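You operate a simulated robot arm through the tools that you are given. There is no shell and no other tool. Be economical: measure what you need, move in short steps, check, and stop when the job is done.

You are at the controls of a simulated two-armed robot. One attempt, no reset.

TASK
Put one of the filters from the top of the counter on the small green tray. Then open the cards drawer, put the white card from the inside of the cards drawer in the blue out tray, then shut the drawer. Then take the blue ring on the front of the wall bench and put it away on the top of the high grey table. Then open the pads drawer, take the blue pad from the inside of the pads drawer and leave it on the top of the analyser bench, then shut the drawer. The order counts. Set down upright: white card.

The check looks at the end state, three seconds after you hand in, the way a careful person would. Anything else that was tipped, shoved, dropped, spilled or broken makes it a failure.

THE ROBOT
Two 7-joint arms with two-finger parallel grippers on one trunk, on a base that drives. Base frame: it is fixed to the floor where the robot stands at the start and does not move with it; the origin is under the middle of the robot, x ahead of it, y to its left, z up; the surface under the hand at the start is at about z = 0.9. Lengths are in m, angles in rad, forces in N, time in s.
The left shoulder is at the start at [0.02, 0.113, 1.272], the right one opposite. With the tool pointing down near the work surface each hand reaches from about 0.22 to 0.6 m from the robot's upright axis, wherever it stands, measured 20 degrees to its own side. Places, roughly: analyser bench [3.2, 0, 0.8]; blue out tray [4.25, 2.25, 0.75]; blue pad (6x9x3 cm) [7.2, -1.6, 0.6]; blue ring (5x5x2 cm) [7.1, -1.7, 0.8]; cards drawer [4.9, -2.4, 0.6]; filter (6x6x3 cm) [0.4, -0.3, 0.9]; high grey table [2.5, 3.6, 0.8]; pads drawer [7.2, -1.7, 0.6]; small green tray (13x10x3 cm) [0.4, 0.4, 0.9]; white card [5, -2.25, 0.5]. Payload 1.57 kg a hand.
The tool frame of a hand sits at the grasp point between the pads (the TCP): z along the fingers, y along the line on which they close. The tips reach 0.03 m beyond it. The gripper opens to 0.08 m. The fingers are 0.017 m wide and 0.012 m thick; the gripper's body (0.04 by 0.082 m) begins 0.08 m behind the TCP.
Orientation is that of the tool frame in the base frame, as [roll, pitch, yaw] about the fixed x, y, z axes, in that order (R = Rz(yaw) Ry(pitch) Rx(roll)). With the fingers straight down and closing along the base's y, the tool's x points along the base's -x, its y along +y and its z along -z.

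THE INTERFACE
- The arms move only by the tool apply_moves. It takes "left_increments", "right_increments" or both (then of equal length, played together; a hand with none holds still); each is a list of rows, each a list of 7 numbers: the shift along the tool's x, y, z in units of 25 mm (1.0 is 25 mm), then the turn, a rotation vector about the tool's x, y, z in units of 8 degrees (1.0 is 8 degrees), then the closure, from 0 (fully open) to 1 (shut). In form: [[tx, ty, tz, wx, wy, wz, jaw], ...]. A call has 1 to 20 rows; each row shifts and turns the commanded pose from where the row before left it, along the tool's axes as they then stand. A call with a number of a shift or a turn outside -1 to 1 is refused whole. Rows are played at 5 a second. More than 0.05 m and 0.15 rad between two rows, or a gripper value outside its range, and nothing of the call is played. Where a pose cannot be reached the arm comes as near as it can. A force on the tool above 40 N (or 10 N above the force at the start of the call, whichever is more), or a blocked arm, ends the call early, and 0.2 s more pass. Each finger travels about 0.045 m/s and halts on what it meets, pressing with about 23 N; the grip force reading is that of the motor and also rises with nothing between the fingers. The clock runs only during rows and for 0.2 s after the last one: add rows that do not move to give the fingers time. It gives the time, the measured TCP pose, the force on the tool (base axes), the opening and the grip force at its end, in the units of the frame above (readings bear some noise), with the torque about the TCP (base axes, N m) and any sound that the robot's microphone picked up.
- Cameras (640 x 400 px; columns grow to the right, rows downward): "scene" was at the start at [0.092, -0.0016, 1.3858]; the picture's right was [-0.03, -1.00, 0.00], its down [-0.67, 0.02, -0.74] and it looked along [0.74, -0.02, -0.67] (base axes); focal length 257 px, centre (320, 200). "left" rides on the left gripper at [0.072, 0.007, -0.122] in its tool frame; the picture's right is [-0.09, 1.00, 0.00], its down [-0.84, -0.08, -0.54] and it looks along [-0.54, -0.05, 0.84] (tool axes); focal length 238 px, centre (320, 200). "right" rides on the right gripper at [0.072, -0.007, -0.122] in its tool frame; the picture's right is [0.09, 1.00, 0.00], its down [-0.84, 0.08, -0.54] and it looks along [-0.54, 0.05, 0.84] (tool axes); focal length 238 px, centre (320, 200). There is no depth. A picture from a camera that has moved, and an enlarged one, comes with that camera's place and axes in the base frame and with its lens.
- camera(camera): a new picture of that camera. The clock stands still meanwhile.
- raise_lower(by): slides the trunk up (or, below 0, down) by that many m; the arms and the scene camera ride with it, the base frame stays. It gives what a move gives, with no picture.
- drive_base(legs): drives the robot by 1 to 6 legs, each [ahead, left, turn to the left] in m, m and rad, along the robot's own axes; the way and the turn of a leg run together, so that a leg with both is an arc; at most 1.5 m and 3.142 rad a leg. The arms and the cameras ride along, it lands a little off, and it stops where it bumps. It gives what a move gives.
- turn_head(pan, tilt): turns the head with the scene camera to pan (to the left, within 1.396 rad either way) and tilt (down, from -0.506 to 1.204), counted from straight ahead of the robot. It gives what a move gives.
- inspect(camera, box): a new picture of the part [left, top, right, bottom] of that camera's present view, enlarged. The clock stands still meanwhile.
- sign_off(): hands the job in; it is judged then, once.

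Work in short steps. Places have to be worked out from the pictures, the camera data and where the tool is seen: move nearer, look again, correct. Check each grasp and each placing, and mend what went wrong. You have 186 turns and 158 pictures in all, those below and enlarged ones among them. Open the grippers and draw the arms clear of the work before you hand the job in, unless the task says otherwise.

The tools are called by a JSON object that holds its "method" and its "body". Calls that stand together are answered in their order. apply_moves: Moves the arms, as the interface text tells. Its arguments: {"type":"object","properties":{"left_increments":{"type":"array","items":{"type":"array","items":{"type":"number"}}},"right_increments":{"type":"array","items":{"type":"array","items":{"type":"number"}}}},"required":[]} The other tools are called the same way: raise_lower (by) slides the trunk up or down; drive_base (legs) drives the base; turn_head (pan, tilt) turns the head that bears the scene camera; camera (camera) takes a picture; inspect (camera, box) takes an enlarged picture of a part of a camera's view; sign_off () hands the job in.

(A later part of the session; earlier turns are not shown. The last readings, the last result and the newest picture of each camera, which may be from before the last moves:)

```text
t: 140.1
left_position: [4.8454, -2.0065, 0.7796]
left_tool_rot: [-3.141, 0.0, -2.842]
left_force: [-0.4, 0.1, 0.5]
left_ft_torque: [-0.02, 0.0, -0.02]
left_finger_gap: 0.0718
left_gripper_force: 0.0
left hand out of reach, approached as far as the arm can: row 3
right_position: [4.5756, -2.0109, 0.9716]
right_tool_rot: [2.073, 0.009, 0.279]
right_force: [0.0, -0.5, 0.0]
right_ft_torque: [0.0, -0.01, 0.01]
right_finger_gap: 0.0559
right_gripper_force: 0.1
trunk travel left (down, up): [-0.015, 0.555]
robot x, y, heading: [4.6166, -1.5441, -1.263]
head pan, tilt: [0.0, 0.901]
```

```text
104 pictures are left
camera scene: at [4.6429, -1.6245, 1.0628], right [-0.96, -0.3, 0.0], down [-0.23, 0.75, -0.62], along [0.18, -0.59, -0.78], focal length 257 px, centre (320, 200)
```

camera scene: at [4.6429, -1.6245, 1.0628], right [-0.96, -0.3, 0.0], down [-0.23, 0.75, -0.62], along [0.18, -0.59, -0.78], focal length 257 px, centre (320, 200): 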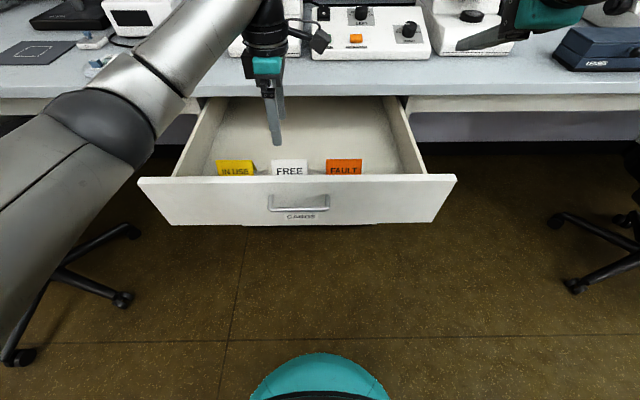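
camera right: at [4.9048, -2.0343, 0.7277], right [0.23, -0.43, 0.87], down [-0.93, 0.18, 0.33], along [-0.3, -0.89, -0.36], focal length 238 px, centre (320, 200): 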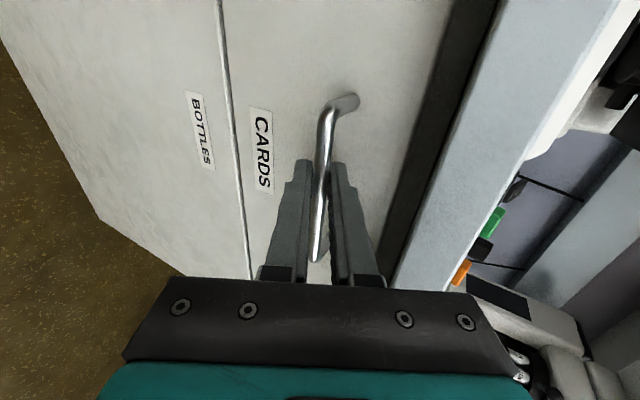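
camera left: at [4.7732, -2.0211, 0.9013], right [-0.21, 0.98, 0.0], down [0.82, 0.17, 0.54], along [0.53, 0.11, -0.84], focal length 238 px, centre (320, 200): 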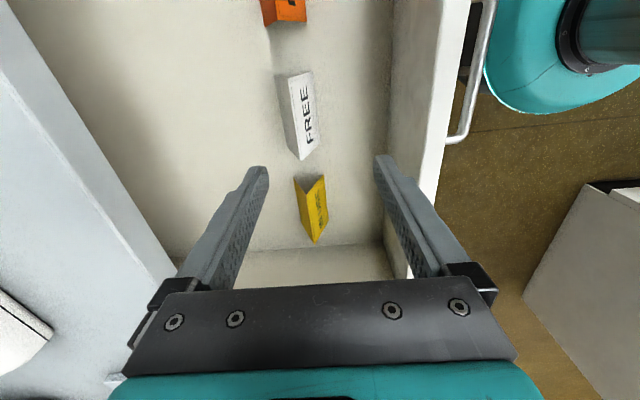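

I take an enlarged look at the tent card's shape.

{"method": "inspect", "body": {"camera": "left", "box": [240, 50, 400, 250]}}

```text
2.00 times, centred on (320, 150) of left
camera zoom: at [4.7732, -2.0211, 0.9013], right [-0.21, 0.98, 0.0], down [0.82, 0.17, 0.54], along [0.53, 0.11, -0.84], focal length 477 px, centre (320, 300)
```

zoom: 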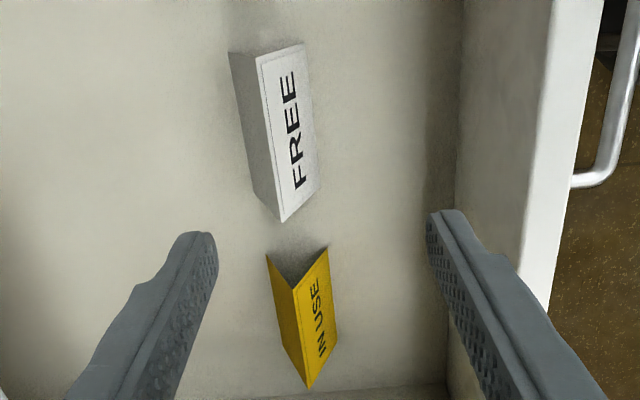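

The card is a tent: ridge centre ≈ [4.850, -2.033, 0.635], base about 4.4 cm deep. I drive 5 cm closer for reach and centre the jaw over it.

{"method": "drive_base", "body": {"legs": [[0.05, 0, 0]]}}

{"method": "camera", "body": {"camera": "left"}}

```text
t: 141.0
left_position: [4.8587, -2.0532, 0.7796]
left_tool_rot: [3.141, 0.0, -2.843]
left_force: [0.1, 0.2, -0.2]
left_ft_torque: [0.0, 0.0, 0.01]
left_finger_gap: 0.072
left_gripper_force: 0.1
right_position: [4.5906, -2.0579, 0.9709]
right_tool_rot: [2.074, 0.011, 0.279]
right_force: [0.1, 0.2, 0.0]
right_ft_torque: [-0.03, -0.01, -0.01]
right_finger_gap: 0.056
right_gripper_force: 0.0
trunk travel left (down, up): [-0.015, 0.555]
robot x, y, heading: [4.6347, -1.5919, -1.272]
head pan, tilt: [0.0, 0.901]
```

```text
102 pictures are left
camera left: at [4.7876, -2.0687, 0.9016], right [-0.21, 0.98, 0.0], down [0.82, 0.17, 0.54], along [0.53, 0.11, -0.84], focal length 238 px, centre (320, 200)
```

left: 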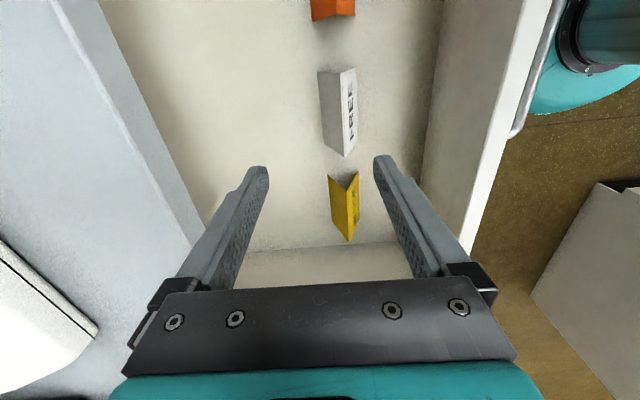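

I correct 2 cm toward the front and lower to z 0.66 with the jaw at 7 cm.

{"method": "apply_moves", "body": {"left_increments": [[0.2, 0.8, 0, 0, 0, 0, 0.1], [0, 0, 0.9, 0, 0, 0, 0.1], [0, 0, 0.9, 0, 0, 0, 0.1], [0, 0, 0.9, 0, 0, 0, 0.1], [0, 0, 0.9, 0, 0, 0, 0.1], [0, 0, 0.9, 0, 0, 0, 0.1], [0, 0, 0, 0, 0, 0, 0.1]]}}

{"method": "camera", "body": {"camera": "left"}}

{"method": "inspect", "body": {"camera": "scene", "box": [140, 60, 460, 260]}}

```text
t: 142.6
left_position: [4.8478, -2.0369, 0.6669]
left_tool_rot: [3.139, -0.001, -2.843]
left_force: [-0.3, 0.2, 0.0]
left_ft_torque: [-0.01, 0.02, 0.01]
left_finger_gap: 0.0721
left_gripper_force: 0.0
right_position: [4.5887, -2.0564, 0.9724]
right_tool_rot: [2.075, 0.009, 0.278]
right_force: [-0.2, 0.1, 0.5]
right_ft_torque: [0.0, -0.01, -0.01]
right_finger_gap: 0.0562
right_gripper_force: 0.0
trunk travel left (down, up): [-0.015, 0.555]
robot x, y, heading: [4.6374, -1.59, -1.27]
head pan, tilt: [0.0, 0.901]
```

```text
101 pictures are left
camera left: at [4.7758, -2.0508, 0.788], right [-0.21, 0.98, 0.0], down [0.82, 0.17, 0.54], along [0.53, 0.11, -0.84], focal length 238 px, centre (320, 200)
```

left: 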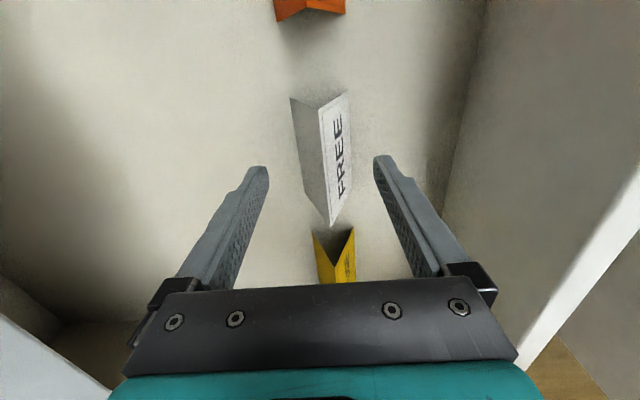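

```text
2.00 times, centred on (300, 160) of scene
camera zoom: at [4.6576, -1.6721, 1.0628], right [-0.96, -0.3, 0.0], down [-0.23, 0.75, -0.62], along [0.18, -0.59, -0.78], focal length 513 px, centre (360, 280)
```

zoom: 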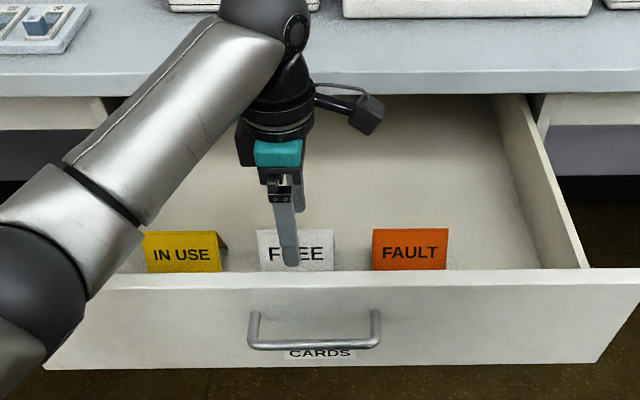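

Well centred. I lower in small steps to near the drawer floor.

{"method": "apply_moves", "body": {"left_increments": [[0, 0.15, 0.6, 0, 0, 0, 0.1], [0, 0, 0.6, 0, 0, 0, 0.1], [0, 0, 0.3, 0, 0, 0, 0.1], [0, 0, 0.2, 0, 0, 0, 0.1], [0, 0, 0, 0, 0, 0, 0.1]]}}

{"method": "camera", "body": {"camera": "left"}}

```text
t: 143.8
left_position: [4.8479, -2.0319, 0.6248]
left_tool_rot: [3.141, -0.002, -2.841]
left_force: [-0.1, -0.1, 8.1]
left_ft_torque: [0.33, 0.05, 0.0]
left_finger_gap: 0.0721
left_gripper_force: 0.3
right_position: [4.5902, -2.0568, 0.9726]
right_tool_rot: [2.074, 0.008, 0.279]
right_force: [0.8, -0.2, 0.0]
right_ft_torque: [0.01, 0.03, -0.04]
right_finger_gap: 0.0559
right_gripper_force: 0.0
trunk travel left (down, up): [-0.015, 0.555]
robot x, y, heading: [4.6301, -1.5889, -1.27]
head pan, tilt: [0.0, 0.901]
```

```text
99 pictures are left
camera left: at [4.7757, -2.0467, 0.7466], right [-0.21, 0.98, 0.0], down [0.82, 0.17, 0.54], along [0.53, 0.11, -0.84], focal length 238 px, centre (320, 200)
```

left: 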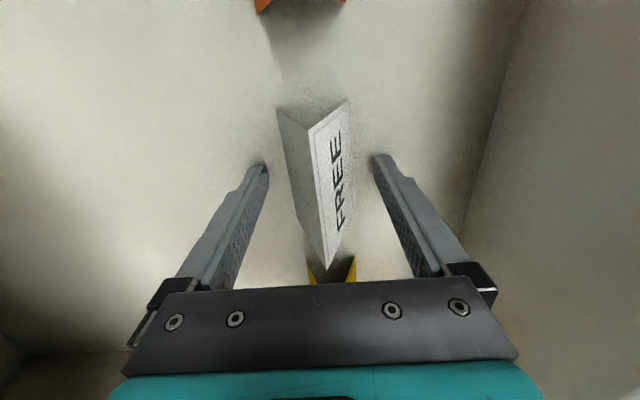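

Tips touch the drawer floor (z ≈ 0.595). I rise 3 mm and close.

{"method": "apply_moves", "body": {"left_increments": [[0, 0, -0.12, 0, 0, 0, 0.3], [0, 0, 0, 0, 0, 0, 0.5], [0, 0, 0, 0, 0, 0, 0.7], [0, 0, 0, 0, 0, 0, 0.9], [0, 0, 0, 0, 0, 0, 1], [0, 0, 0, 0, 0, 0, 1]]}}

{"method": "camera", "body": {"camera": "left"}}

```text
t: 145.2
left_position: [4.8479, -2.0313, 0.6272]
left_tool_rot: [3.141, 0.001, -2.84]
left_force: [0.3, -0.9, 0.0]
left_ft_torque: [0.02, -0.03, 0.0]
left_finger_gap: 0.0412
left_gripper_force: 23.4
right_position: [4.5893, -2.0567, 0.9725]
right_tool_rot: [2.074, 0.009, 0.28]
right_force: [0.3, 0.1, -0.8]
right_ft_torque: [0.0, 0.02, 0.0]
right_finger_gap: 0.0561
right_gripper_force: 0.1
trunk travel left (down, up): [-0.015, 0.555]
robot x, y, heading: [4.6346, -1.5954, -1.27]
head pan, tilt: [0.0, 0.901]
```

```text
98 pictures are left
camera left: at [4.7761, -2.0467, 0.7493], right [-0.21, 0.98, 0.0], down [0.82, 0.17, 0.54], along [0.53, 0.11, -0.84], focal length 238 px, centre (320, 200)
```

left: 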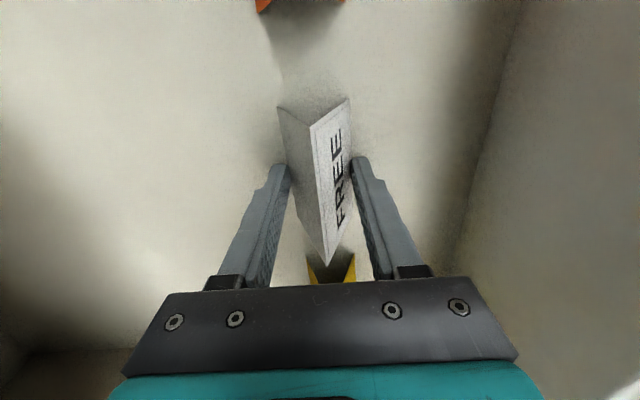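

Gripped at 4.1 cm. I lift slowly 3 cm and check.

{"method": "apply_moves", "body": {"left_increments": [[0, 0, -0.2, 0, 0, 0, 1], [0, 0, -0.4, 0, 0, 0, 1], [0, 0, -0.6, 0, 0, 0, 1], [0, 0, -0.6, 0, 0, 0, 1], [0, 0, 0, 0, 0, 0, 1]]}}

{"method": "camera", "body": {"camera": "left"}}

```text
t: 146.4
left_position: [4.846, -2.0314, 0.6713]
left_tool_rot: [3.14, 0.0, -2.841]
left_force: [0.4, 0.3, 1.1]
left_ft_torque: [-0.01, -0.04, -0.01]
left_finger_gap: 0.0414
left_gripper_force: 23.2
right_position: [4.5905, -2.0575, 0.9717]
right_tool_rot: [2.075, 0.009, 0.28]
right_force: [0.0, 0.9, -0.2]
right_ft_torque: [0.02, 0.01, 0.0]
right_finger_gap: 0.056
right_gripper_force: 0.1
trunk travel left (down, up): [-0.015, 0.555]
robot x, y, heading: [4.6353, -1.5922, -1.274]
head pan, tilt: [0.0, 0.901]
```

```text
97 pictures are left
camera left: at [4.7745, -2.0461, 0.7933], right [-0.21, 0.98, 0.0], down [0.82, 0.17, 0.54], along [0.53, 0.11, -0.84], focal length 238 px, centre (320, 200)
```

left: 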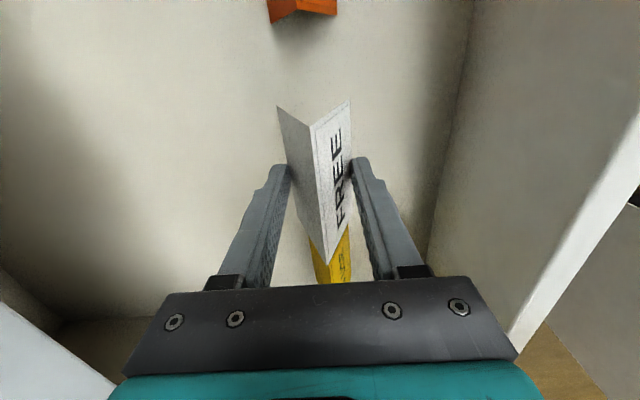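

The card holds. I lift it well clear of the drawer, then back away and raise the trunk.

{"method": "apply_moves", "body": {"left_increments": [[0, 0, -0.8, 0, 0, 0, 1], [0, 0, -0.8, 0, 0, 0, 1], [0, 0, -0.8, 0, 0, 0, 1], [0, 0, -0.8, 0, 0, 0, 1], [0, 0, -0.8, 0, 0, 0, 1], [0, 0, -0.8, 0, 0, 0, 1], [0, 0, -0.8, 0, 0, 0, 1], [0, 0, -0.8, 0, 0, 0, 1], [0, 0, 0, 0, 0, 0, 1]]}}

{"method": "raise_lower", "body": {"by": 0.25}}

{"method": "drive_base", "body": {"legs": [[-0.4, 0, 0]]}}

{"method": "turn_head", "body": {"pan": 1.2, "tilt": 0.35}}

{"method": "camera", "body": {"camera": "scene"}}

{"method": "camera", "body": {"camera": "left"}}

```text
t: 148.4
left_position: [4.8491, -2.0304, 0.834]
left_tool_rot: [3.14, 0.0, -2.842]
left_force: [-0.4, -1.0, 0.8]
left_ft_torque: [0.04, -0.01, 0.02]
left_finger_gap: 0.0406
left_gripper_force: 22.7
right_position: [4.5904, -2.0569, 0.9717]
right_tool_rot: [2.074, 0.01, 0.279]
right_force: [0.5, -0.5, -0.4]
right_ft_torque: [-0.03, 0.0, 0.02]
right_finger_gap: 0.0561
right_gripper_force: 0.1
trunk travel left (down, up): [-0.015, 0.555]
robot x, y, heading: [4.6334, -1.593, -1.269]
head pan, tilt: [0.0, 0.901]
```

```text
t: 151.0
left_position: [4.8479, -2.0316, 1.0834]
left_tool_rot: [3.139, 0.0, -2.841]
left_force: [-0.1, 0.0, 0.2]
left_ft_torque: [0.01, 0.03, -0.02]
left_finger_gap: 0.0404
left_gripper_force: 23.5
right_position: [4.5897, -2.0565, 1.2224]
right_tool_rot: [2.074, 0.009, 0.28]
right_force: [0.7, -1.3, 0.2]
right_ft_torque: [0.01, 0.01, -0.02]
right_finger_gap: 0.0558
right_gripper_force: 0.1
trunk travel left (down, up): [-0.265, 0.305]
robot x, y, heading: [4.6375, -1.5945, -1.274]
head pan, tilt: [0.0, 0.901]
```

```text
t: 153.5
left_position: [4.7271, -1.645, 1.0831]
left_tool_rot: [-3.141, 0.001, -2.845]
left_force: [-0.2, 0.2, 0.1]
left_ft_torque: [0.0, 0.03, -0.02]
left_finger_gap: 0.0399
left_gripper_force: 23.4
right_position: [4.4685, -1.6697, 1.2225]
right_tool_rot: [2.074, 0.01, 0.273]
right_force: [-0.1, 0.4, -0.6]
right_ft_torque: [0.01, 0.02, -0.02]
right_finger_gap: 0.0559
right_gripper_force: 0.2
trunk travel left (down, up): [-0.265, 0.305]
robot x, y, heading: [4.5135, -1.2036, -1.279]
head pan, tilt: [0.0, 0.901]
```

```text
t: 154.9
left_position: [4.7273, -1.6441, 1.084]
left_tool_rot: [3.14, 0.001, -2.847]
left_force: [0.1, -0.2, -1.0]
left_ft_torque: [0.01, 0.01, -0.02]
left_finger_gap: 0.0397
left_gripper_force: 23.1
right_position: [4.4701, -1.6699, 1.222]
right_tool_rot: [2.071, 0.006, 0.274]
right_force: [-0.5, 0.9, 0.2]
right_ft_torque: [0.02, 0.01, -0.02]
right_finger_gap: 0.0565
right_gripper_force: 0.1
trunk travel left (down, up): [-0.265, 0.305]
robot x, y, heading: [4.5159, -1.2022, -1.277]
head pan, tilt: [1.201, 0.351]
```

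```text
96 pictures are left
camera scene: at [4.6096, -1.22, 1.3603], right [-0.08, -1.0, 0.0], down [-0.34, 0.03, -0.94], along [0.94, -0.07, -0.34], focal length 257 px, centre (320, 200)
```

scene: 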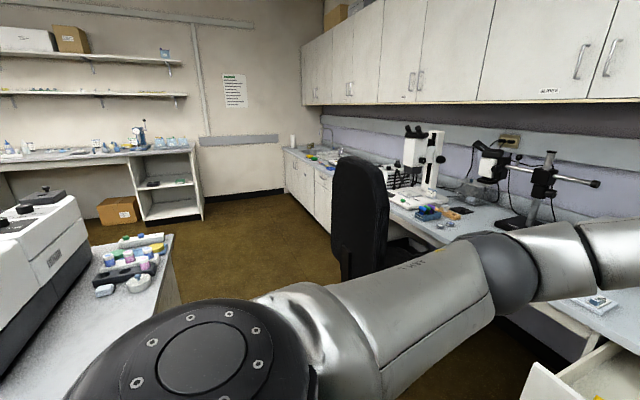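

```text
95 pictures are left
camera left: at [4.6556, -1.6605, 1.2054], right [-0.2, 0.98, 0.0], down [0.82, 0.17, 0.54], along [0.53, 0.11, -0.84], focal length 238 px, centre (320, 200)
```

left: 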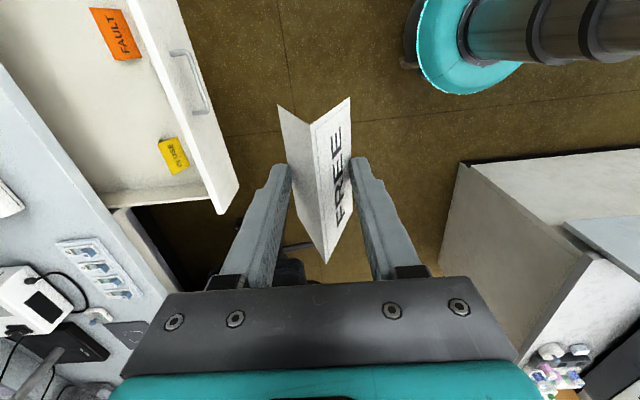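

The card is held, creeping only very slightly. The out tray sits at the far end of the next island; I turn clockwise to face up the aisle between the benches and look.

{"method": "drive_base", "body": {"legs": [[0, -0.05, 0], [0, 0, -3.141]]}}

{"method": "turn_head", "body": {"pan": 0.0, "tilt": 0.4}}

{"method": "camera", "body": {"camera": "scene"}}

{"method": "camera", "body": {"camera": "left"}}

```text
t: 163.1
left_position: [4.2343, -0.7886, 1.0836]
left_tool_rot: [3.139, 0.001, 0.344]
left_force: [-0.1, -0.1, 0.0]
left_ft_torque: [0.01, 0.0, 0.05]
left_finger_gap: 0.0386
left_gripper_force: 22.7
right_position: [4.4896, -0.7505, 1.222]
right_tool_rot: [2.074, 0.01, -2.818]
right_force: [0.2, -0.3, -0.3]
right_ft_torque: [0.01, 0.0, 0.0]
right_finger_gap: 0.0561
right_gripper_force: 0.0
trunk travel left (down, up): [-0.265, 0.305]
robot x, y, heading: [4.4647, -1.2204, 1.918]
head pan, tilt: [1.201, 0.351]
```

```text
t: 164.5
left_position: [4.2329, -0.7862, 1.0846]
left_tool_rot: [3.14, 0.0, 0.344]
left_force: [0.1, 0.0, -0.2]
left_ft_torque: [0.01, -0.01, 0.01]
left_finger_gap: 0.0382
left_gripper_force: 22.7
right_position: [4.4903, -0.7509, 1.2215]
right_tool_rot: [2.074, 0.008, -2.819]
right_force: [-1.1, 0.5, -0.5]
right_ft_torque: [0.01, -0.03, 0.01]
right_finger_gap: 0.0558
right_gripper_force: 0.1
trunk travel left (down, up): [-0.265, 0.305]
robot x, y, heading: [4.47, -1.2171, 1.917]
head pan, tilt: [0.0, 0.4]
```

```text
94 pictures are left
camera scene: at [4.4313, -1.1212, 1.3558], right [0.94, 0.34, 0.0], down [0.13, -0.37, -0.92], along [-0.31, 0.87, -0.39], focal length 257 px, centre (320, 200)
```

scene: 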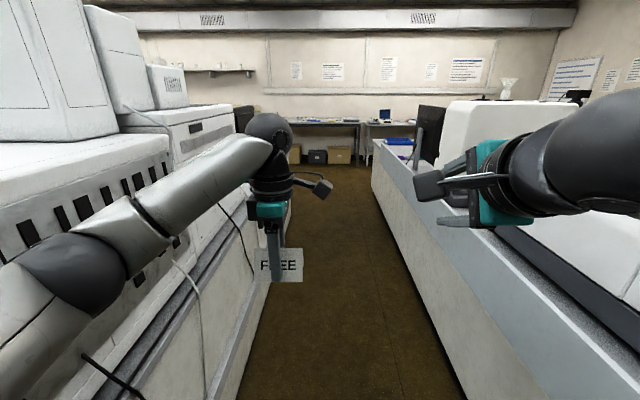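

```text
93 pictures are left
camera left: at [4.3022, -0.77, 1.2054], right [0.25, -0.97, 0.0], down [-0.81, -0.21, 0.54], along [-0.52, -0.14, -0.84], focal length 238 px, centre (320, 200)
```

left: 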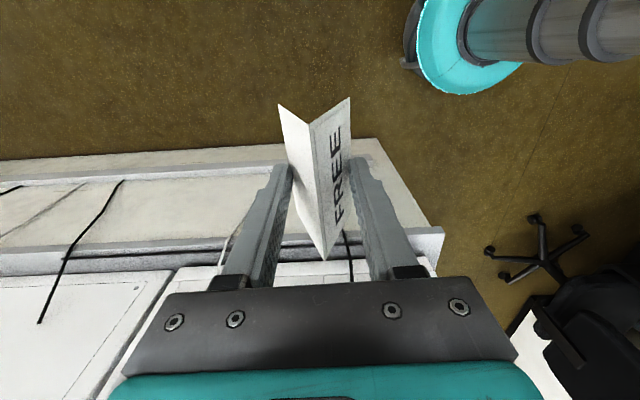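

The aisle is clear and about 1 m wide. I straighten slightly and drive 2.4 m up it.

{"method": "drive_base", "body": {"legs": [[0, 0, -0.035], [1.45, 0, 0], [0.95, 0, 0]]}}

{"method": "turn_head", "body": {"pan": -0.55, "tilt": 0.5}}

{"method": "camera", "body": {"camera": "scene"}}

```text
t: 176.5
left_position: [3.5616, 1.4996, 1.0847]
left_tool_rot: [3.139, 0.0, 0.296]
left_force: [-0.1, -1.2, -0.3]
left_ft_torque: [0.0, 0.01, 0.02]
left_finger_gap: 0.0364
left_gripper_force: 22.7
right_position: [3.8197, 1.5237, 1.222]
right_tool_rot: [2.073, 0.008, -2.865]
right_force: [0.6, -0.4, -0.3]
right_ft_torque: [0.03, -0.01, -0.02]
right_finger_gap: 0.056
right_gripper_force: 0.0
trunk travel left (down, up): [-0.265, 0.305]
robot x, y, heading: [3.7751, 1.0588, 1.868]
head pan, tilt: [0.0, 0.4]
```

```text
t: 177.5
left_position: [3.5608, 1.4995, 1.0853]
left_tool_rot: [3.139, 0.001, 0.296]
left_force: [0.3, -0.8, 0.4]
left_ft_torque: [0.01, -0.03, -0.01]
left_finger_gap: 0.0364
left_gripper_force: 22.6
right_position: [3.8182, 1.5252, 1.2229]
right_tool_rot: [2.076, 0.006, -2.867]
right_force: [0.4, 0.0, 0.1]
right_ft_torque: [0.01, -0.04, -0.03]
right_finger_gap: 0.056
right_gripper_force: 0.1
trunk travel left (down, up): [-0.265, 0.305]
robot x, y, heading: [3.7753, 1.0591, 1.868]
head pan, tilt: [-0.55, 0.499]
```

```text
92 pictures are left
camera scene: at [3.7935, 1.1569, 1.3467], right [0.97, -0.25, 0.0], down [-0.12, -0.46, -0.88], along [0.22, 0.85, -0.48], focal length 257 px, centre (320, 200)
```

scene: 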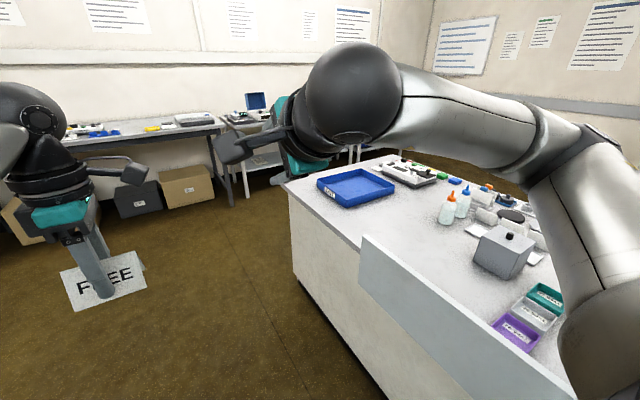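

The blue out tray is centred near [4.27, 2.28] on the island end. I drive up beside it and turn to face it.

{"method": "drive_base", "body": {"legs": [[0.87, 0, 0], [0, 0, -1.568], [0.2, 0, 0]]}}

{"method": "turn_head", "body": {"pan": 0.0, "tilt": 0.8}}

{"method": "camera", "body": {"camera": "scene"}}

```text
t: 187.3
left_position: [4.1573, 2.157, 1.0835]
left_tool_rot: [3.14, -0.002, -1.305]
left_force: [-0.8, -0.8, -0.8]
left_ft_torque: [-0.03, 0.01, 0.0]
left_finger_gap: 0.0345
left_gripper_force: 23.2
right_position: [4.1762, 1.9003, 1.2221]
right_tool_rot: [2.075, 0.008, 1.816]
right_force: [0.1, 0.6, 0.5]
right_ft_torque: [0.03, 0.01, -0.01]
right_finger_gap: 0.0561
right_gripper_force: 0.2
trunk travel left (down, up): [-0.265, 0.305]
robot x, y, heading: [3.7112, 1.9608, 0.267]
head pan, tilt: [-0.55, 0.499]
```

```text
t: 188.2
left_position: [4.158, 2.1571, 1.0848]
left_tool_rot: [3.139, 0.0, -1.305]
left_force: [0.6, 0.5, -0.6]
left_ft_torque: [0.02, -0.03, -0.01]
left_finger_gap: 0.0348
left_gripper_force: 23.0
right_position: [4.1742, 1.8981, 1.2229]
right_tool_rot: [2.073, 0.007, 1.816]
right_force: [-0.5, -0.3, -0.4]
right_ft_torque: [0.0, 0.0, 0.0]
right_finger_gap: 0.056
right_gripper_force: 0.0
trunk travel left (down, up): [-0.265, 0.305]
robot x, y, heading: [3.7073, 1.9589, 0.274]
head pan, tilt: [0.0, 0.799]
```

```text
91 pictures are left
camera scene: at [3.7962, 1.982, 1.3208], right [0.26, -0.97, 0.0], down [-0.69, -0.19, -0.7], along [0.67, 0.18, -0.72], focal length 257 px, centre (320, 200)
```

scene: 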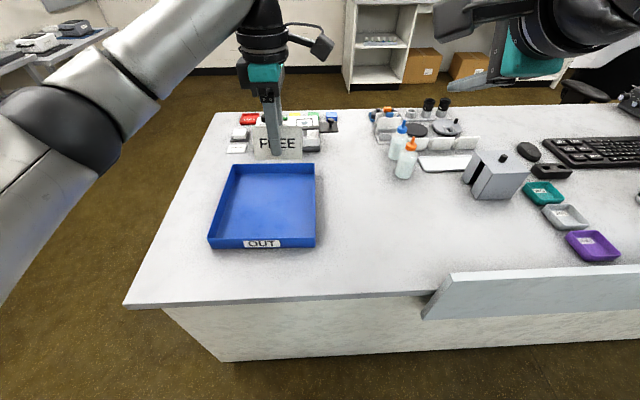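

The tray is labelled OUT. I drive 8 cm closer, lower the trunk a bit and move the card over the tray centre.

{"method": "drive_base", "body": {"legs": [[0.08, 0, 0]]}}

{"method": "raise_lower", "body": {"by": -0.1}}

{"method": "apply_moves", "body": {"left_increments": [[-0.9, -0.3, 0, 0, 0, 0, 1], [-0.9, -0.4, 0, 0, 0, 0, 1], [-0.9, -0.4, 0, 0, 0, 0, 1], [-0.7, -0.4, 0.3, 0, 0, 0, 1], [0, 0, 0.8, 0, 0, 0, 1], [0, 0, 0.8, 0, 0, 0, 1], [0, 0, 0.8, 0, 0, 0, 1], [0, 0, 0.6, 0, 0, 0, 1], [0, 0, 0, 0, 0, 0, 1]]}}

{"method": "camera", "body": {"camera": "scene"}}

{"method": "camera", "body": {"camera": "left"}}

```text
t: 189.3
left_position: [4.2358, 2.1791, 1.0839]
left_tool_rot: [3.14, 0.001, -1.306]
left_force: [0.0, -0.2, 0.4]
left_ft_torque: [-0.01, 0.0, 0.0]
left_finger_gap: 0.0347
left_gripper_force: 23.2
right_position: [4.2541, 1.9209, 1.221]
right_tool_rot: [2.075, 0.009, 1.815]
right_force: [1.1, -0.4, 0.4]
right_ft_torque: [0.01, 0.01, -0.01]
right_finger_gap: 0.0559
right_gripper_force: 0.0
trunk travel left (down, up): [-0.265, 0.305]
robot x, y, heading: [3.7888, 1.9823, 0.263]
head pan, tilt: [0.0, 0.799]
```

```text
t: 190.6
left_position: [4.2366, 2.1782, 0.9843]
left_tool_rot: [-3.141, 0.0, -1.306]
left_force: [-0.2, 0.3, -0.3]
left_ft_torque: [-0.02, -0.02, -0.03]
left_finger_gap: 0.0341
left_gripper_force: 23.0
right_position: [4.2526, 1.9205, 1.1223]
right_tool_rot: [2.074, 0.01, 1.816]
right_force: [0.5, 0.4, -0.6]
right_ft_torque: [-0.03, 0.02, 0.0]
right_finger_gap: 0.0558
right_gripper_force: 0.1
trunk travel left (down, up): [-0.165, 0.405]
robot x, y, heading: [3.7889, 1.9814, 0.267]
head pan, tilt: [0.0, 0.799]
```

```text
t: 192.6
left_position: [4.2516, 2.2715, 0.8997]
left_tool_rot: [3.14, 0.0, -1.305]
left_force: [-0.2, -0.1, -0.9]
left_ft_torque: [-0.01, 0.0, 0.01]
left_finger_gap: 0.034
left_gripper_force: 22.8
right_position: [4.2528, 1.9199, 1.1215]
right_tool_rot: [2.073, 0.008, 1.814]
right_force: [-0.4, 0.2, 0.0]
right_ft_torque: [0.01, -0.03, -0.04]
right_finger_gap: 0.0563
right_gripper_force: 0.1
trunk travel left (down, up): [-0.165, 0.405]
robot x, y, heading: [3.7878, 1.9822, 0.268]
head pan, tilt: [0.0, 0.799]
```

```text
90 pictures are left
camera scene: at [3.875, 2.0036, 1.2207], right [0.26, -0.96, 0.0], down [-0.69, -0.19, -0.7], along [0.67, 0.18, -0.72], focal length 257 px, centre (320, 200)
```

scene: 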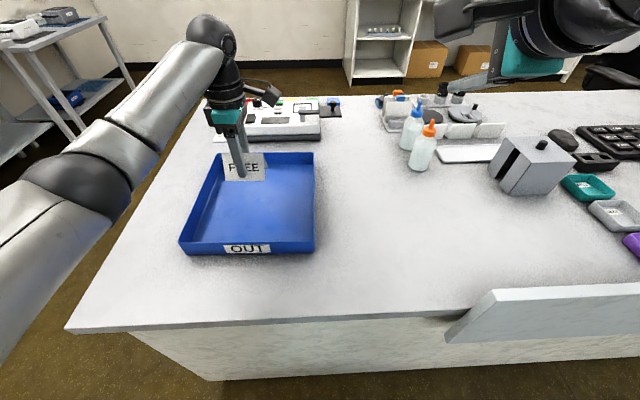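

```text
89 pictures are left
camera left: at [4.2634, 2.1999, 1.0216], right [-0.98, -0.17, 0.0], down [-0.14, 0.83, 0.54], along [-0.09, 0.53, -0.84], focal length 238 px, centre (320, 200)
```

left: 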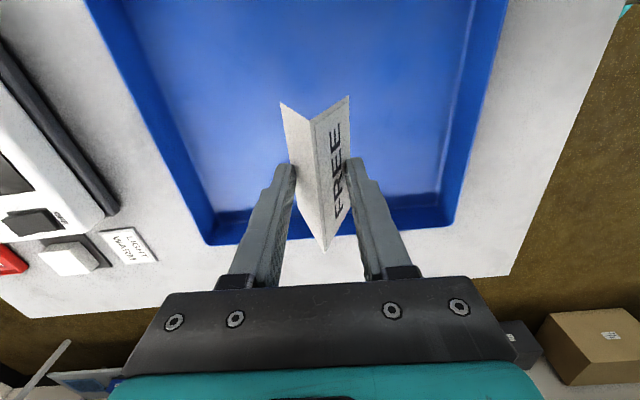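

The card is over the middle of the tray with clearance all round. I lower it gently until contact.

{"method": "apply_moves", "body": {"left_increments": [[0, 0, 0.9, 0, 0, 0, 1], [0, 0, 0.9, 0, 0, 0, 1], [0, 0, 0.8, 0, 0, 0, 1], [0, 0, 0.5, 0, 0, 0, 1], [0, 0, 0.3, 0, 0, 0, 1], [0, 0, 0.2, 0, 0, 0, 1], [0, 0, 0, 0, 0, 0, 1]]}}

{"method": "inspect", "body": {"camera": "scene", "box": [160, 80, 360, 280]}}

```text
t: 194.2
left_position: [4.2507, 2.2719, 0.8115]
left_tool_rot: [3.14, 0.0, -1.304]
left_force: [-0.1, -0.3, 0.5]
left_ft_torque: [0.01, 0.01, 0.03]
left_finger_gap: 0.0337
left_gripper_force: 22.6
right_position: [4.253, 1.9193, 1.1221]
right_tool_rot: [2.074, 0.01, 1.815]
right_force: [0.8, -0.6, -0.5]
right_ft_torque: [-0.01, -0.03, 0.0]
right_finger_gap: 0.0561
right_gripper_force: 0.1
trunk travel left (down, up): [-0.165, 0.405]
robot x, y, heading: [3.7883, 1.9821, 0.262]
head pan, tilt: [0.0, 0.799]
```

```text
2.00 times, centred on (260, 180) of scene
camera zoom: at [3.875, 2.0036, 1.2207], right [0.26, -0.96, 0.0], down [-0.69, -0.19, -0.7], along [0.67, 0.18, -0.72], focal length 513 px, centre (440, 240)
```

zoom: 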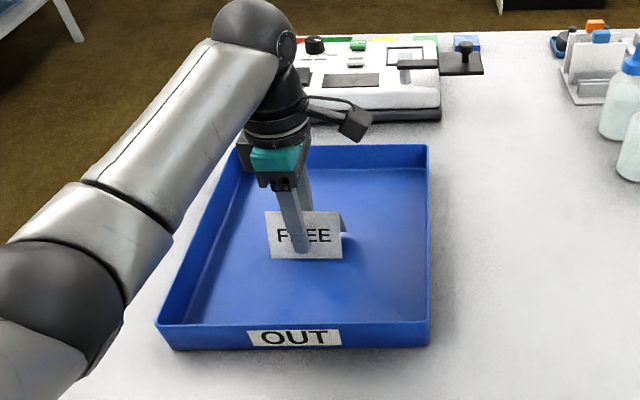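

Still a little above the floor. I go on in 3 mm steps until a contact force shows.

{"method": "apply_moves", "body": {"left_increments": [[0, 0, 0.15, 0, 0, 0, 1], [0, 0, 0.15, 0, 0, 0, 1], [0, 0, 0.12, 0, 0, 0, 1], [0, 0, 0, 0, 0, 0, 1]]}}

```text
t: 195.2
left_position: [4.2505, 2.2712, 0.8064]
left_tool_rot: [-3.132, -0.001, -1.305]
left_force: [-4.1, 1.8, 32.7]
left_ft_torque: [0.18, 0.05, -0.01]
left_finger_gap: 0.0333
left_gripper_force: 22.6
right_position: [4.2517, 1.9197, 1.1237]
right_tool_rot: [2.07, 0.008, 1.815]
right_force: [-0.3, 0.0, 0.1]
right_ft_torque: [-0.01, -0.01, 0.0]
right_finger_gap: 0.056
right_gripper_force: 0.0
trunk travel left (down, up): [-0.165, 0.405]
robot x, y, heading: [3.789, 1.9799, 0.266]
head pan, tilt: [0.0, 0.799]
```

Contact. I relieve 4 mm and open gently.

{"method": "apply_moves", "body": {"left_increments": [[0, 0, -0.17, 0, 0, 0, 1], [0, 0, 0, 0, 0, 0, 0.5], [0, 0, 0, 0, 0, 0, 0.3], [0, 0, 0, 0, 0, 0, 0.1], [0, 0, 0, 0, 0, 0, 0.1]]}}

{"method": "camera", "body": {"camera": "left"}}

```text
t: 196.4
left_position: [4.2493, 2.2718, 0.8042]
left_tool_rot: [3.141, 0.001, -1.306]
left_force: [0.2, 0.1, 0.5]
left_ft_torque: [-0.01, 0.02, -0.02]
left_finger_gap: 0.0722
left_gripper_force: 0.1
right_position: [4.2544, 1.9204, 1.1223]
right_tool_rot: [2.073, 0.008, 1.813]
right_force: [-0.3, 0.3, 0.9]
right_ft_torque: [0.03, -0.05, -0.01]
right_finger_gap: 0.0558
right_gripper_force: 0.1
trunk travel left (down, up): [-0.165, 0.405]
robot x, y, heading: [3.785, 1.9783, 0.269]
head pan, tilt: [0.0, 0.799]
```

```text
87 pictures are left
camera left: at [4.2613, 2.2, 0.9263], right [-0.99, -0.17, 0.0], down [-0.14, 0.83, 0.54], along [-0.09, 0.53, -0.84], focal length 238 px, centre (320, 200)
```

left: 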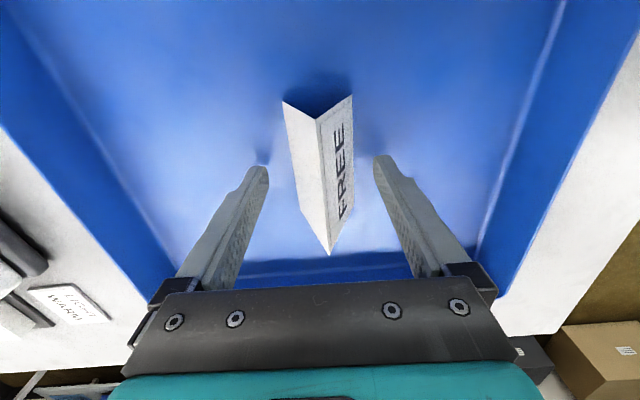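

The card stands upright in the tray, free of the fingers. I lift straight up and check.

{"method": "apply_moves", "body": {"left_increments": [[0, 0, -0.5, 0, 0, 0, 0.1], [0, 0, -0.8, 0, 0, 0, 0.1], [0, 0, -1, 0, 0, 0, 0.1], [0, 0, -1, 0, 0, 0, 0.1], [0, 0, -1, 0, 0, 0, 0.1], [0, 0, -1, 0, 0, 0, 0.1], [0, 0, -1, 0, 0, 0, 0.1], [0, 0, -1, 0, 0, 0, 0.1], [0, 0, -1, 0, 0, 0, 0.1], [0, 0, 0, 0, 0, 0, 0.1]]}}

{"method": "camera", "body": {"camera": "scene"}}

```text
t: 198.6
left_position: [4.25, 2.2676, 1.0145]
left_tool_rot: [3.14, 0.001, -1.305]
left_force: [-0.6, -0.1, 0.0]
left_ft_torque: [-0.04, 0.01, 0.02]
left_finger_gap: 0.0718
left_gripper_force: 0.1
right_position: [4.2531, 1.9204, 1.1227]
right_tool_rot: [2.074, 0.01, 1.815]
right_force: [-0.1, -0.2, -0.3]
right_ft_torque: [0.0, 0.01, -0.02]
right_finger_gap: 0.056
right_gripper_force: 0.1
trunk travel left (down, up): [-0.165, 0.405]
robot x, y, heading: [3.7902, 1.9762, 0.265]
head pan, tilt: [0.0, 0.799]
```

```text
86 pictures are left
camera scene: at [3.875, 2.0036, 1.2207], right [0.26, -0.96, 0.0], down [-0.69, -0.19, -0.7], along [0.67, 0.18, -0.72], focal length 257 px, centre (320, 200)
```

scene: 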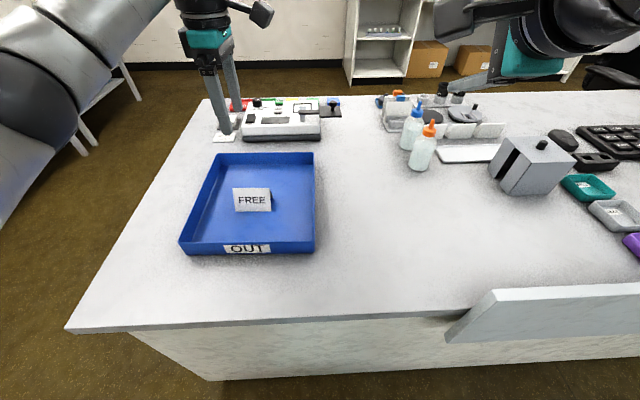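

Card is upright in the OUT tray. Now back to the cards drawer: I reverse, turn, and drive down the aisle.

{"method": "raise_lower", "body": {"by": 0.1}}

{"method": "drive_base", "body": {"legs": [[-0.28, 0, 0], [0, 0, -1.535], [1.4, 0, 0]]}}

{"method": "turn_head", "body": {"pan": 0.0, "tilt": 0.5}}

{"method": "camera", "body": {"camera": "scene"}}

```text
t: 200.0
left_position: [4.2498, 2.2675, 1.1136]
left_tool_rot: [3.14, 0.001, -1.306]
left_force: [0.8, -0.7, 0.2]
left_ft_torque: [-0.02, 0.01, -0.01]
left_finger_gap: 0.0722
left_gripper_force: 0.1
right_position: [4.2539, 1.9202, 1.2223]
right_tool_rot: [2.073, 0.009, 1.814]
right_force: [0.4, -0.7, 0.0]
right_ft_torque: [0.02, -0.02, -0.01]
right_finger_gap: 0.0558
right_gripper_force: 0.1
trunk travel left (down, up): [-0.265, 0.305]
robot x, y, heading: [3.7923, 1.9806, 0.262]
head pan, tilt: [0.0, 0.799]
```

```text
t: 212.2
left_position: [4.2304, 0.1219, 1.1133]
left_tool_rot: [3.14, -0.001, -2.843]
left_force: [-0.7, -0.4, 0.2]
left_ft_torque: [0.0, 0.02, -0.03]
left_finger_gap: 0.0722
left_gripper_force: 0.1
right_position: [3.8817, 0.1075, 1.2222]
right_tool_rot: [2.075, 0.009, 0.278]
right_force: [0.5, 0.9, -0.6]
right_ft_torque: [0.03, -0.03, 0.01]
right_finger_gap: 0.0562
right_gripper_force: 0.0
trunk travel left (down, up): [-0.265, 0.305]
robot x, y, heading: [3.9281, 0.5732, -1.27]
head pan, tilt: [0.0, 0.799]
```

```text
t: 213.0
left_position: [4.2306, 0.1204, 1.1135]
left_tool_rot: [3.141, 0.001, -2.842]
left_force: [-0.1, -0.3, -0.5]
left_ft_torque: [0.01, 0.01, 0.04]
left_finger_gap: 0.0719
left_gripper_force: 0.1
right_position: [3.8824, 0.1067, 1.2219]
right_tool_rot: [2.075, 0.008, 0.278]
right_force: [0.5, 0.1, -0.2]
right_ft_torque: [-0.02, -0.03, 0.0]
right_finger_gap: 0.0561
right_gripper_force: 0.0
trunk travel left (down, up): [-0.265, 0.305]
robot x, y, heading: [3.9257, 0.5724, -1.273]
head pan, tilt: [0.0, 0.499]
```

```text
85 pictures are left
camera scene: at [3.9541, 0.4765, 1.3466], right [-0.96, -0.29, 0.0], down [-0.14, 0.46, -0.88], along [0.26, -0.84, -0.48], focal length 257 px, centre (320, 200)
```

scene: 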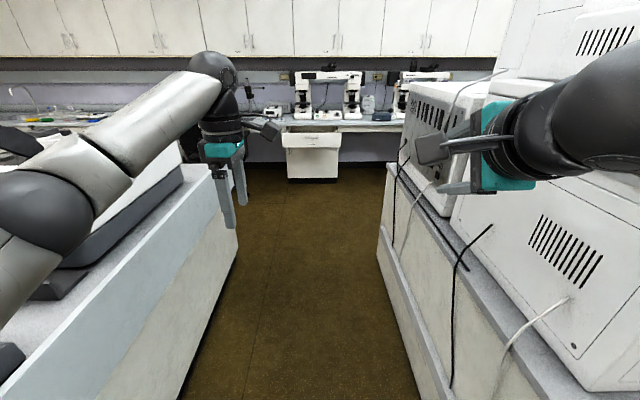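

The way is clear and the open drawer is straight ahead. I drive 1.8 m and lower the trunk.

{"method": "drive_base", "body": {"legs": [[1.45, 0.03, 0], [0.35, 0.01, 0]]}}

{"method": "raise_lower", "body": {"by": -0.22}}

{"method": "turn_head", "body": {"pan": 0.0, "tilt": 0.75}}

{"method": "camera", "body": {"camera": "scene"}}

```text
t: 222.2
left_position: [4.7522, -1.633, 1.1143]
left_tool_rot: [3.14, 0.0, -2.88]
left_force: [-0.3, -0.3, -0.3]
left_ft_torque: [0.0, 0.01, 0.0]
left_finger_gap: 0.0721
left_gripper_force: 0.1
right_position: [4.4048, -1.6349, 1.2217]
right_tool_rot: [2.073, 0.01, 0.242]
right_force: [0.2, -0.5, -0.4]
right_ft_torque: [-0.04, 0.0, 0.02]
right_finger_gap: 0.0562
right_gripper_force: 0.1
trunk travel left (down, up): [-0.265, 0.305]
robot x, y, heading: [4.4628, -1.1697, -1.304]
head pan, tilt: [0.0, 0.499]
```

```text
t: 224.6
left_position: [4.7521, -1.6329, 0.8948]
left_tool_rot: [3.14, 0.001, -2.88]
left_force: [0.1, -1.0, 0.0]
left_ft_torque: [0.0, 0.02, -0.03]
left_finger_gap: 0.0719
left_gripper_force: 0.1
right_position: [4.405, -1.6341, 1.003]
right_tool_rot: [2.074, 0.009, 0.243]
right_force: [-0.5, 0.3, 0.3]
right_ft_torque: [-0.02, 0.04, -0.02]
right_finger_gap: 0.0562
right_gripper_force: 0.0
trunk travel left (down, up): [-0.045, 0.525]
robot x, y, heading: [4.4645, -1.1734, -1.313]
head pan, tilt: [0.0, 0.499]
```

```text
t: 225.3
left_position: [4.7524, -1.6322, 0.8937]
left_tool_rot: [3.141, 0.0, -2.88]
left_force: [0.2, 0.0, 0.0]
left_ft_torque: [0.03, 0.01, 0.02]
left_finger_gap: 0.0718
left_gripper_force: 0.0
right_position: [4.4037, -1.6343, 1.0022]
right_tool_rot: [2.073, 0.011, 0.243]
right_force: [0.7, -1.0, 0.2]
right_ft_torque: [-0.01, 0.0, 0.02]
right_finger_gap: 0.0563
right_gripper_force: 0.0
trunk travel left (down, up): [-0.045, 0.525]
robot x, y, heading: [4.4637, -1.1704, -1.306]
head pan, tilt: [0.0, 0.75]
```

```text
84 pictures are left
camera scene: at [4.4874, -1.259, 1.1048], right [-0.97, -0.26, 0.0], down [-0.18, 0.66, -0.73], along [0.19, -0.71, -0.68], focal length 257 px, centre (320, 200)
```

scene: 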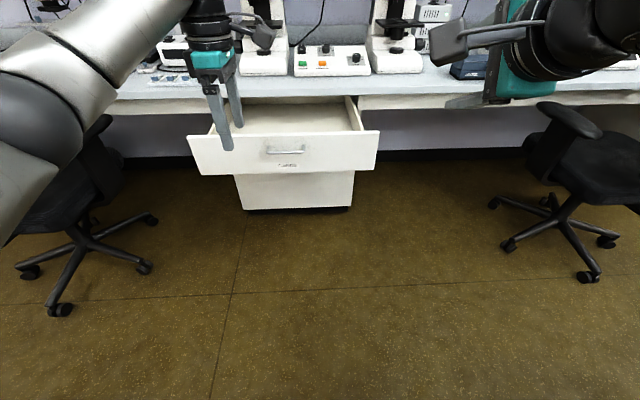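

The drawer is still open as left. I tuck the left hand back and up, square up, and bring the right hand toward the handle as before.

{"method": "apply_moves", "body": {"left_increments": [[0, 0.8, -1, 0, 0, 0, 0.1], [0, 0.8, -1, 0, 0, 0, 0.1], [0, 0.8, -1, 0, 0, 0, 0.1], [0, 0.8, -1, 0, 0, 0, 0.1], [0, 0.8, -1, 0, 0, 0, 0.1], [0, 0.8, -1, 0, 0, 0, 0.1], [0, 0, -1, 0, 0, 0, 0.1], [0, 0, 0, 0, 0, 0, 0.1]]}}

{"method": "drive_base", "body": {"legs": [[0, 0, 0.03], [0.06, 0.04, 0]]}}

{"method": "apply_moves", "body": {"right_increments": [[0.73, -0.48, 0.98, 0, 0, 0, 0.4], [0.73, -0.48, 0.98, 0, 0, 0, 0.4], [0.73, -0.48, 0.98, 0, 0, 0, 0.4], [0.73, -0.48, 0.98, 0, 0, 0, 0.4], [0.73, -0.48, 0.98, 0, 0, 0, 0.4], [0.73, -0.48, 0.98, 0, 0, 0, 0.4], [0.73, -0.48, 0.98, 0, 0, 0, 0.4], [0.73, -0.48, 0.98, 0, 0, 0, 0.4], [0.73, -0.48, 0.98, 0, 0, 0, 0.4], [0.73, -0.48, 0.98, 0, 0, 0, 0.4], [0.73, -0.48, 0.6, 0, 0, 0, 0.4], [0.73, -0.48, 0.6, 0, 0, 0, 0.4], [0, 0, 0, 0, 0, 0, 0.4]]}}

{"method": "camera", "body": {"camera": "right"}}

```text
t: 227.1
left_position: [4.7213, -1.5178, 1.0687]
left_tool_rot: [3.139, -0.001, -2.878]
left_force: [1.2, -0.2, -0.1]
left_ft_torque: [0.0, 0.04, 0.0]
left_finger_gap: 0.0718
left_gripper_force: 0.1
right_position: [4.4039, -1.6339, 1.0019]
right_tool_rot: [2.074, 0.008, 0.243]
right_force: [-0.2, 1.1, -0.5]
right_ft_torque: [0.03, 0.01, -0.01]
right_finger_gap: 0.0559
right_gripper_force: 0.1
trunk travel left (down, up): [-0.045, 0.525]
robot x, y, heading: [4.4641, -1.1652, -1.306]
head pan, tilt: [0.0, 0.75]
```

```text
t: 228.5
left_position: [4.7868, -1.5555, 1.0693]
left_tool_rot: [3.139, 0.0, -2.848]
left_force: [-0.4, -0.2, 0.1]
left_ft_torque: [0.01, -0.02, 0.03]
left_finger_gap: 0.072
left_gripper_force: 0.0
right_position: [4.4729, -1.6812, 1.0027]
right_tool_rot: [2.074, 0.009, 0.273]
right_force: [1.5, 0.2, -0.5]
right_ft_torque: [-0.01, 0.0, -0.01]
right_finger_gap: 0.056
right_gripper_force: 0.0
trunk travel left (down, up): [-0.045, 0.525]
robot x, y, heading: [4.5203, -1.212, -1.276]
head pan, tilt: [0.0, 0.75]
```

```text
t: 231.3
left_position: [4.7864, -1.5562, 1.0696]
left_tool_rot: [3.141, -0.001, -2.847]
left_force: [-0.4, -0.1, 0.0]
left_ft_torque: [0.0, 0.0, 0.06]
left_finger_gap: 0.072
left_gripper_force: 0.0
right_position: [4.7306, -1.7903, 0.7428]
right_tool_rot: [2.073, 0.011, 0.275]
right_force: [0.3, 0.5, 0.2]
right_ft_torque: [0.04, 0.02, -0.01]
right_finger_gap: 0.0478
right_gripper_force: 0.1
trunk travel left (down, up): [-0.045, 0.525]
robot x, y, heading: [4.52, -1.2161, -1.279]
head pan, tilt: [0.0, 0.75]
```

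```text
83 pictures are left
camera right: at [4.7706, -1.6655, 0.7947], right [0.23, -0.44, 0.87], down [-0.92, 0.2, 0.34], along [-0.32, -0.88, -0.36], focal length 238 px, centre (320, 200)
```

right: 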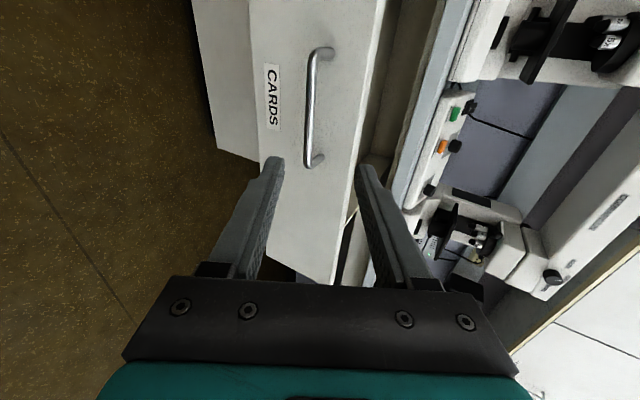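

The handle is where expected; I approach 11 cm along the tool and close on the bar.

{"method": "apply_moves", "body": {"right_increments": [[0.7, -0.44, 0.5, 0, 0, 0, 0.5], [0, 0, 1, 0, 0, 0, 0.5], [0, 0, 1, 0, 0, 0, 0.5], [0, 0, 1, 0, 0, 0, 0.5], [0, 0, 0.8, 0, 0, 0, 0.5], [0, 0, 0, 0, 0, 0, 0.7], [0, 0, 0, 0, 0, 0, 1], [0, 0, 0, 0, 0, 0, 1], [0, 0, 0, 0, 0, 0, 1]]}}

{"method": "camera", "body": {"camera": "right"}}

```text
t: 233.3
left_position: [4.7863, -1.5556, 1.0694]
left_tool_rot: [3.141, -0.002, -2.848]
left_force: [0.4, 0.0, -0.1]
left_ft_torque: [-0.01, -0.02, 0.03]
left_finger_gap: 0.0721
left_gripper_force: 0.0
right_position: [4.761, -1.8499, 0.6944]
right_tool_rot: [2.072, 0.009, 0.273]
right_force: [0.9, 0.3, -0.3]
right_ft_torque: [-0.01, -0.02, 0.03]
right_finger_gap: 0.0001
right_gripper_force: 21.0
right hand out of reach, approached as far as the arm can: row 4, 5
trunk travel left (down, up): [-0.045, 0.525]
robot x, y, heading: [4.5221, -1.2142, -1.275]
head pan, tilt: [0.0, 0.75]
```

```text
82 pictures are left
camera right: at [4.8014, -1.7246, 0.7473], right [0.23, -0.43, 0.87], down [-0.92, 0.2, 0.34], along [-0.32, -0.88, -0.36], focal length 238 px, centre (320, 200)
```

right: 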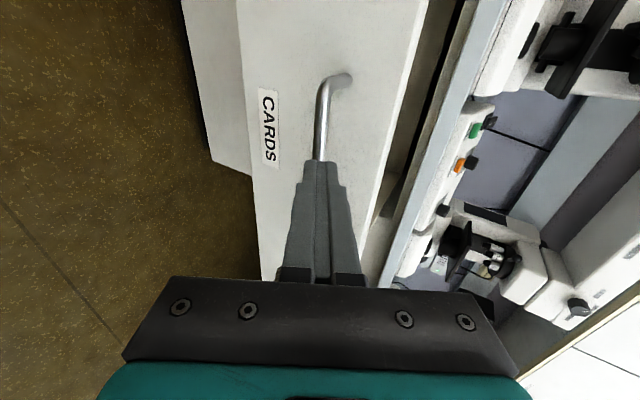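

Out of arm reach just short of the bar. I reopen, drop slightly, drive 3.5 cm closer and close again.

{"method": "apply_moves", "body": {"right_increments": [[0.1, -0.45, 0, 0, 0, 0, 0.7], [0, 0, 0, 0, 0, 0, 0.4], [0, 0, 0, 0, 0, 0, 0.4], [0, 0, 0, 0, 0, 0, 0.4]]}}

{"method": "drive_base", "body": {"legs": [[0.035, 0, 0]]}}

{"method": "camera", "body": {"camera": "right"}}

```text
t: 234.3
left_position: [4.7861, -1.5551, 1.0698]
left_tool_rot: [3.139, 0.001, -2.847]
left_force: [0.3, -0.8, 0.6]
left_ft_torque: [-0.06, 0.01, -0.02]
left_finger_gap: 0.0718
left_gripper_force: 0.1
right_position: [4.76, -1.8444, 0.6861]
right_tool_rot: [2.073, 0.008, 0.271]
right_force: [0.6, 0.3, 0.3]
right_ft_torque: [0.0, 0.02, -0.02]
right_finger_gap: 0.0481
right_gripper_force: 0.0
trunk travel left (down, up): [-0.045, 0.525]
robot x, y, heading: [4.5183, -1.2148, -1.28]
head pan, tilt: [0.0, 0.75]
```

```text
t: 235.2
left_position: [4.7967, -1.5893, 1.0686]
left_tool_rot: [3.14, 0.002, -2.849]
left_force: [0.6, 0.2, 0.1]
left_ft_torque: [0.02, 0.01, -0.01]
left_finger_gap: 0.0718
left_gripper_force: 0.1
right_position: [4.7718, -1.8774, 0.6839]
right_tool_rot: [2.072, 0.009, 0.275]
right_force: [-0.1, 0.0, -0.2]
right_ft_torque: [-0.01, 0.0, 0.01]
right_finger_gap: 0.0479
right_gripper_force: 0.0
trunk travel left (down, up): [-0.045, 0.525]
robot x, y, heading: [4.5339, -1.2497, -1.278]
head pan, tilt: [0.0, 0.75]
```

```text
81 pictures are left
camera right: at [4.8116, -1.7529, 0.7371], right [0.23, -0.44, 0.87], down [-0.92, 0.2, 0.34], along [-0.32, -0.88, -0.36], focal length 238 px, centre (320, 200)
```

right: 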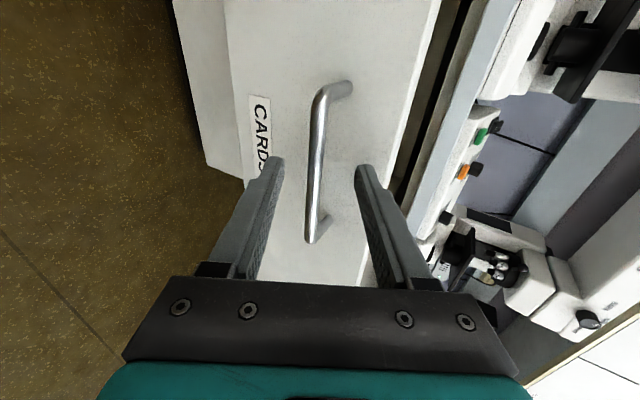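

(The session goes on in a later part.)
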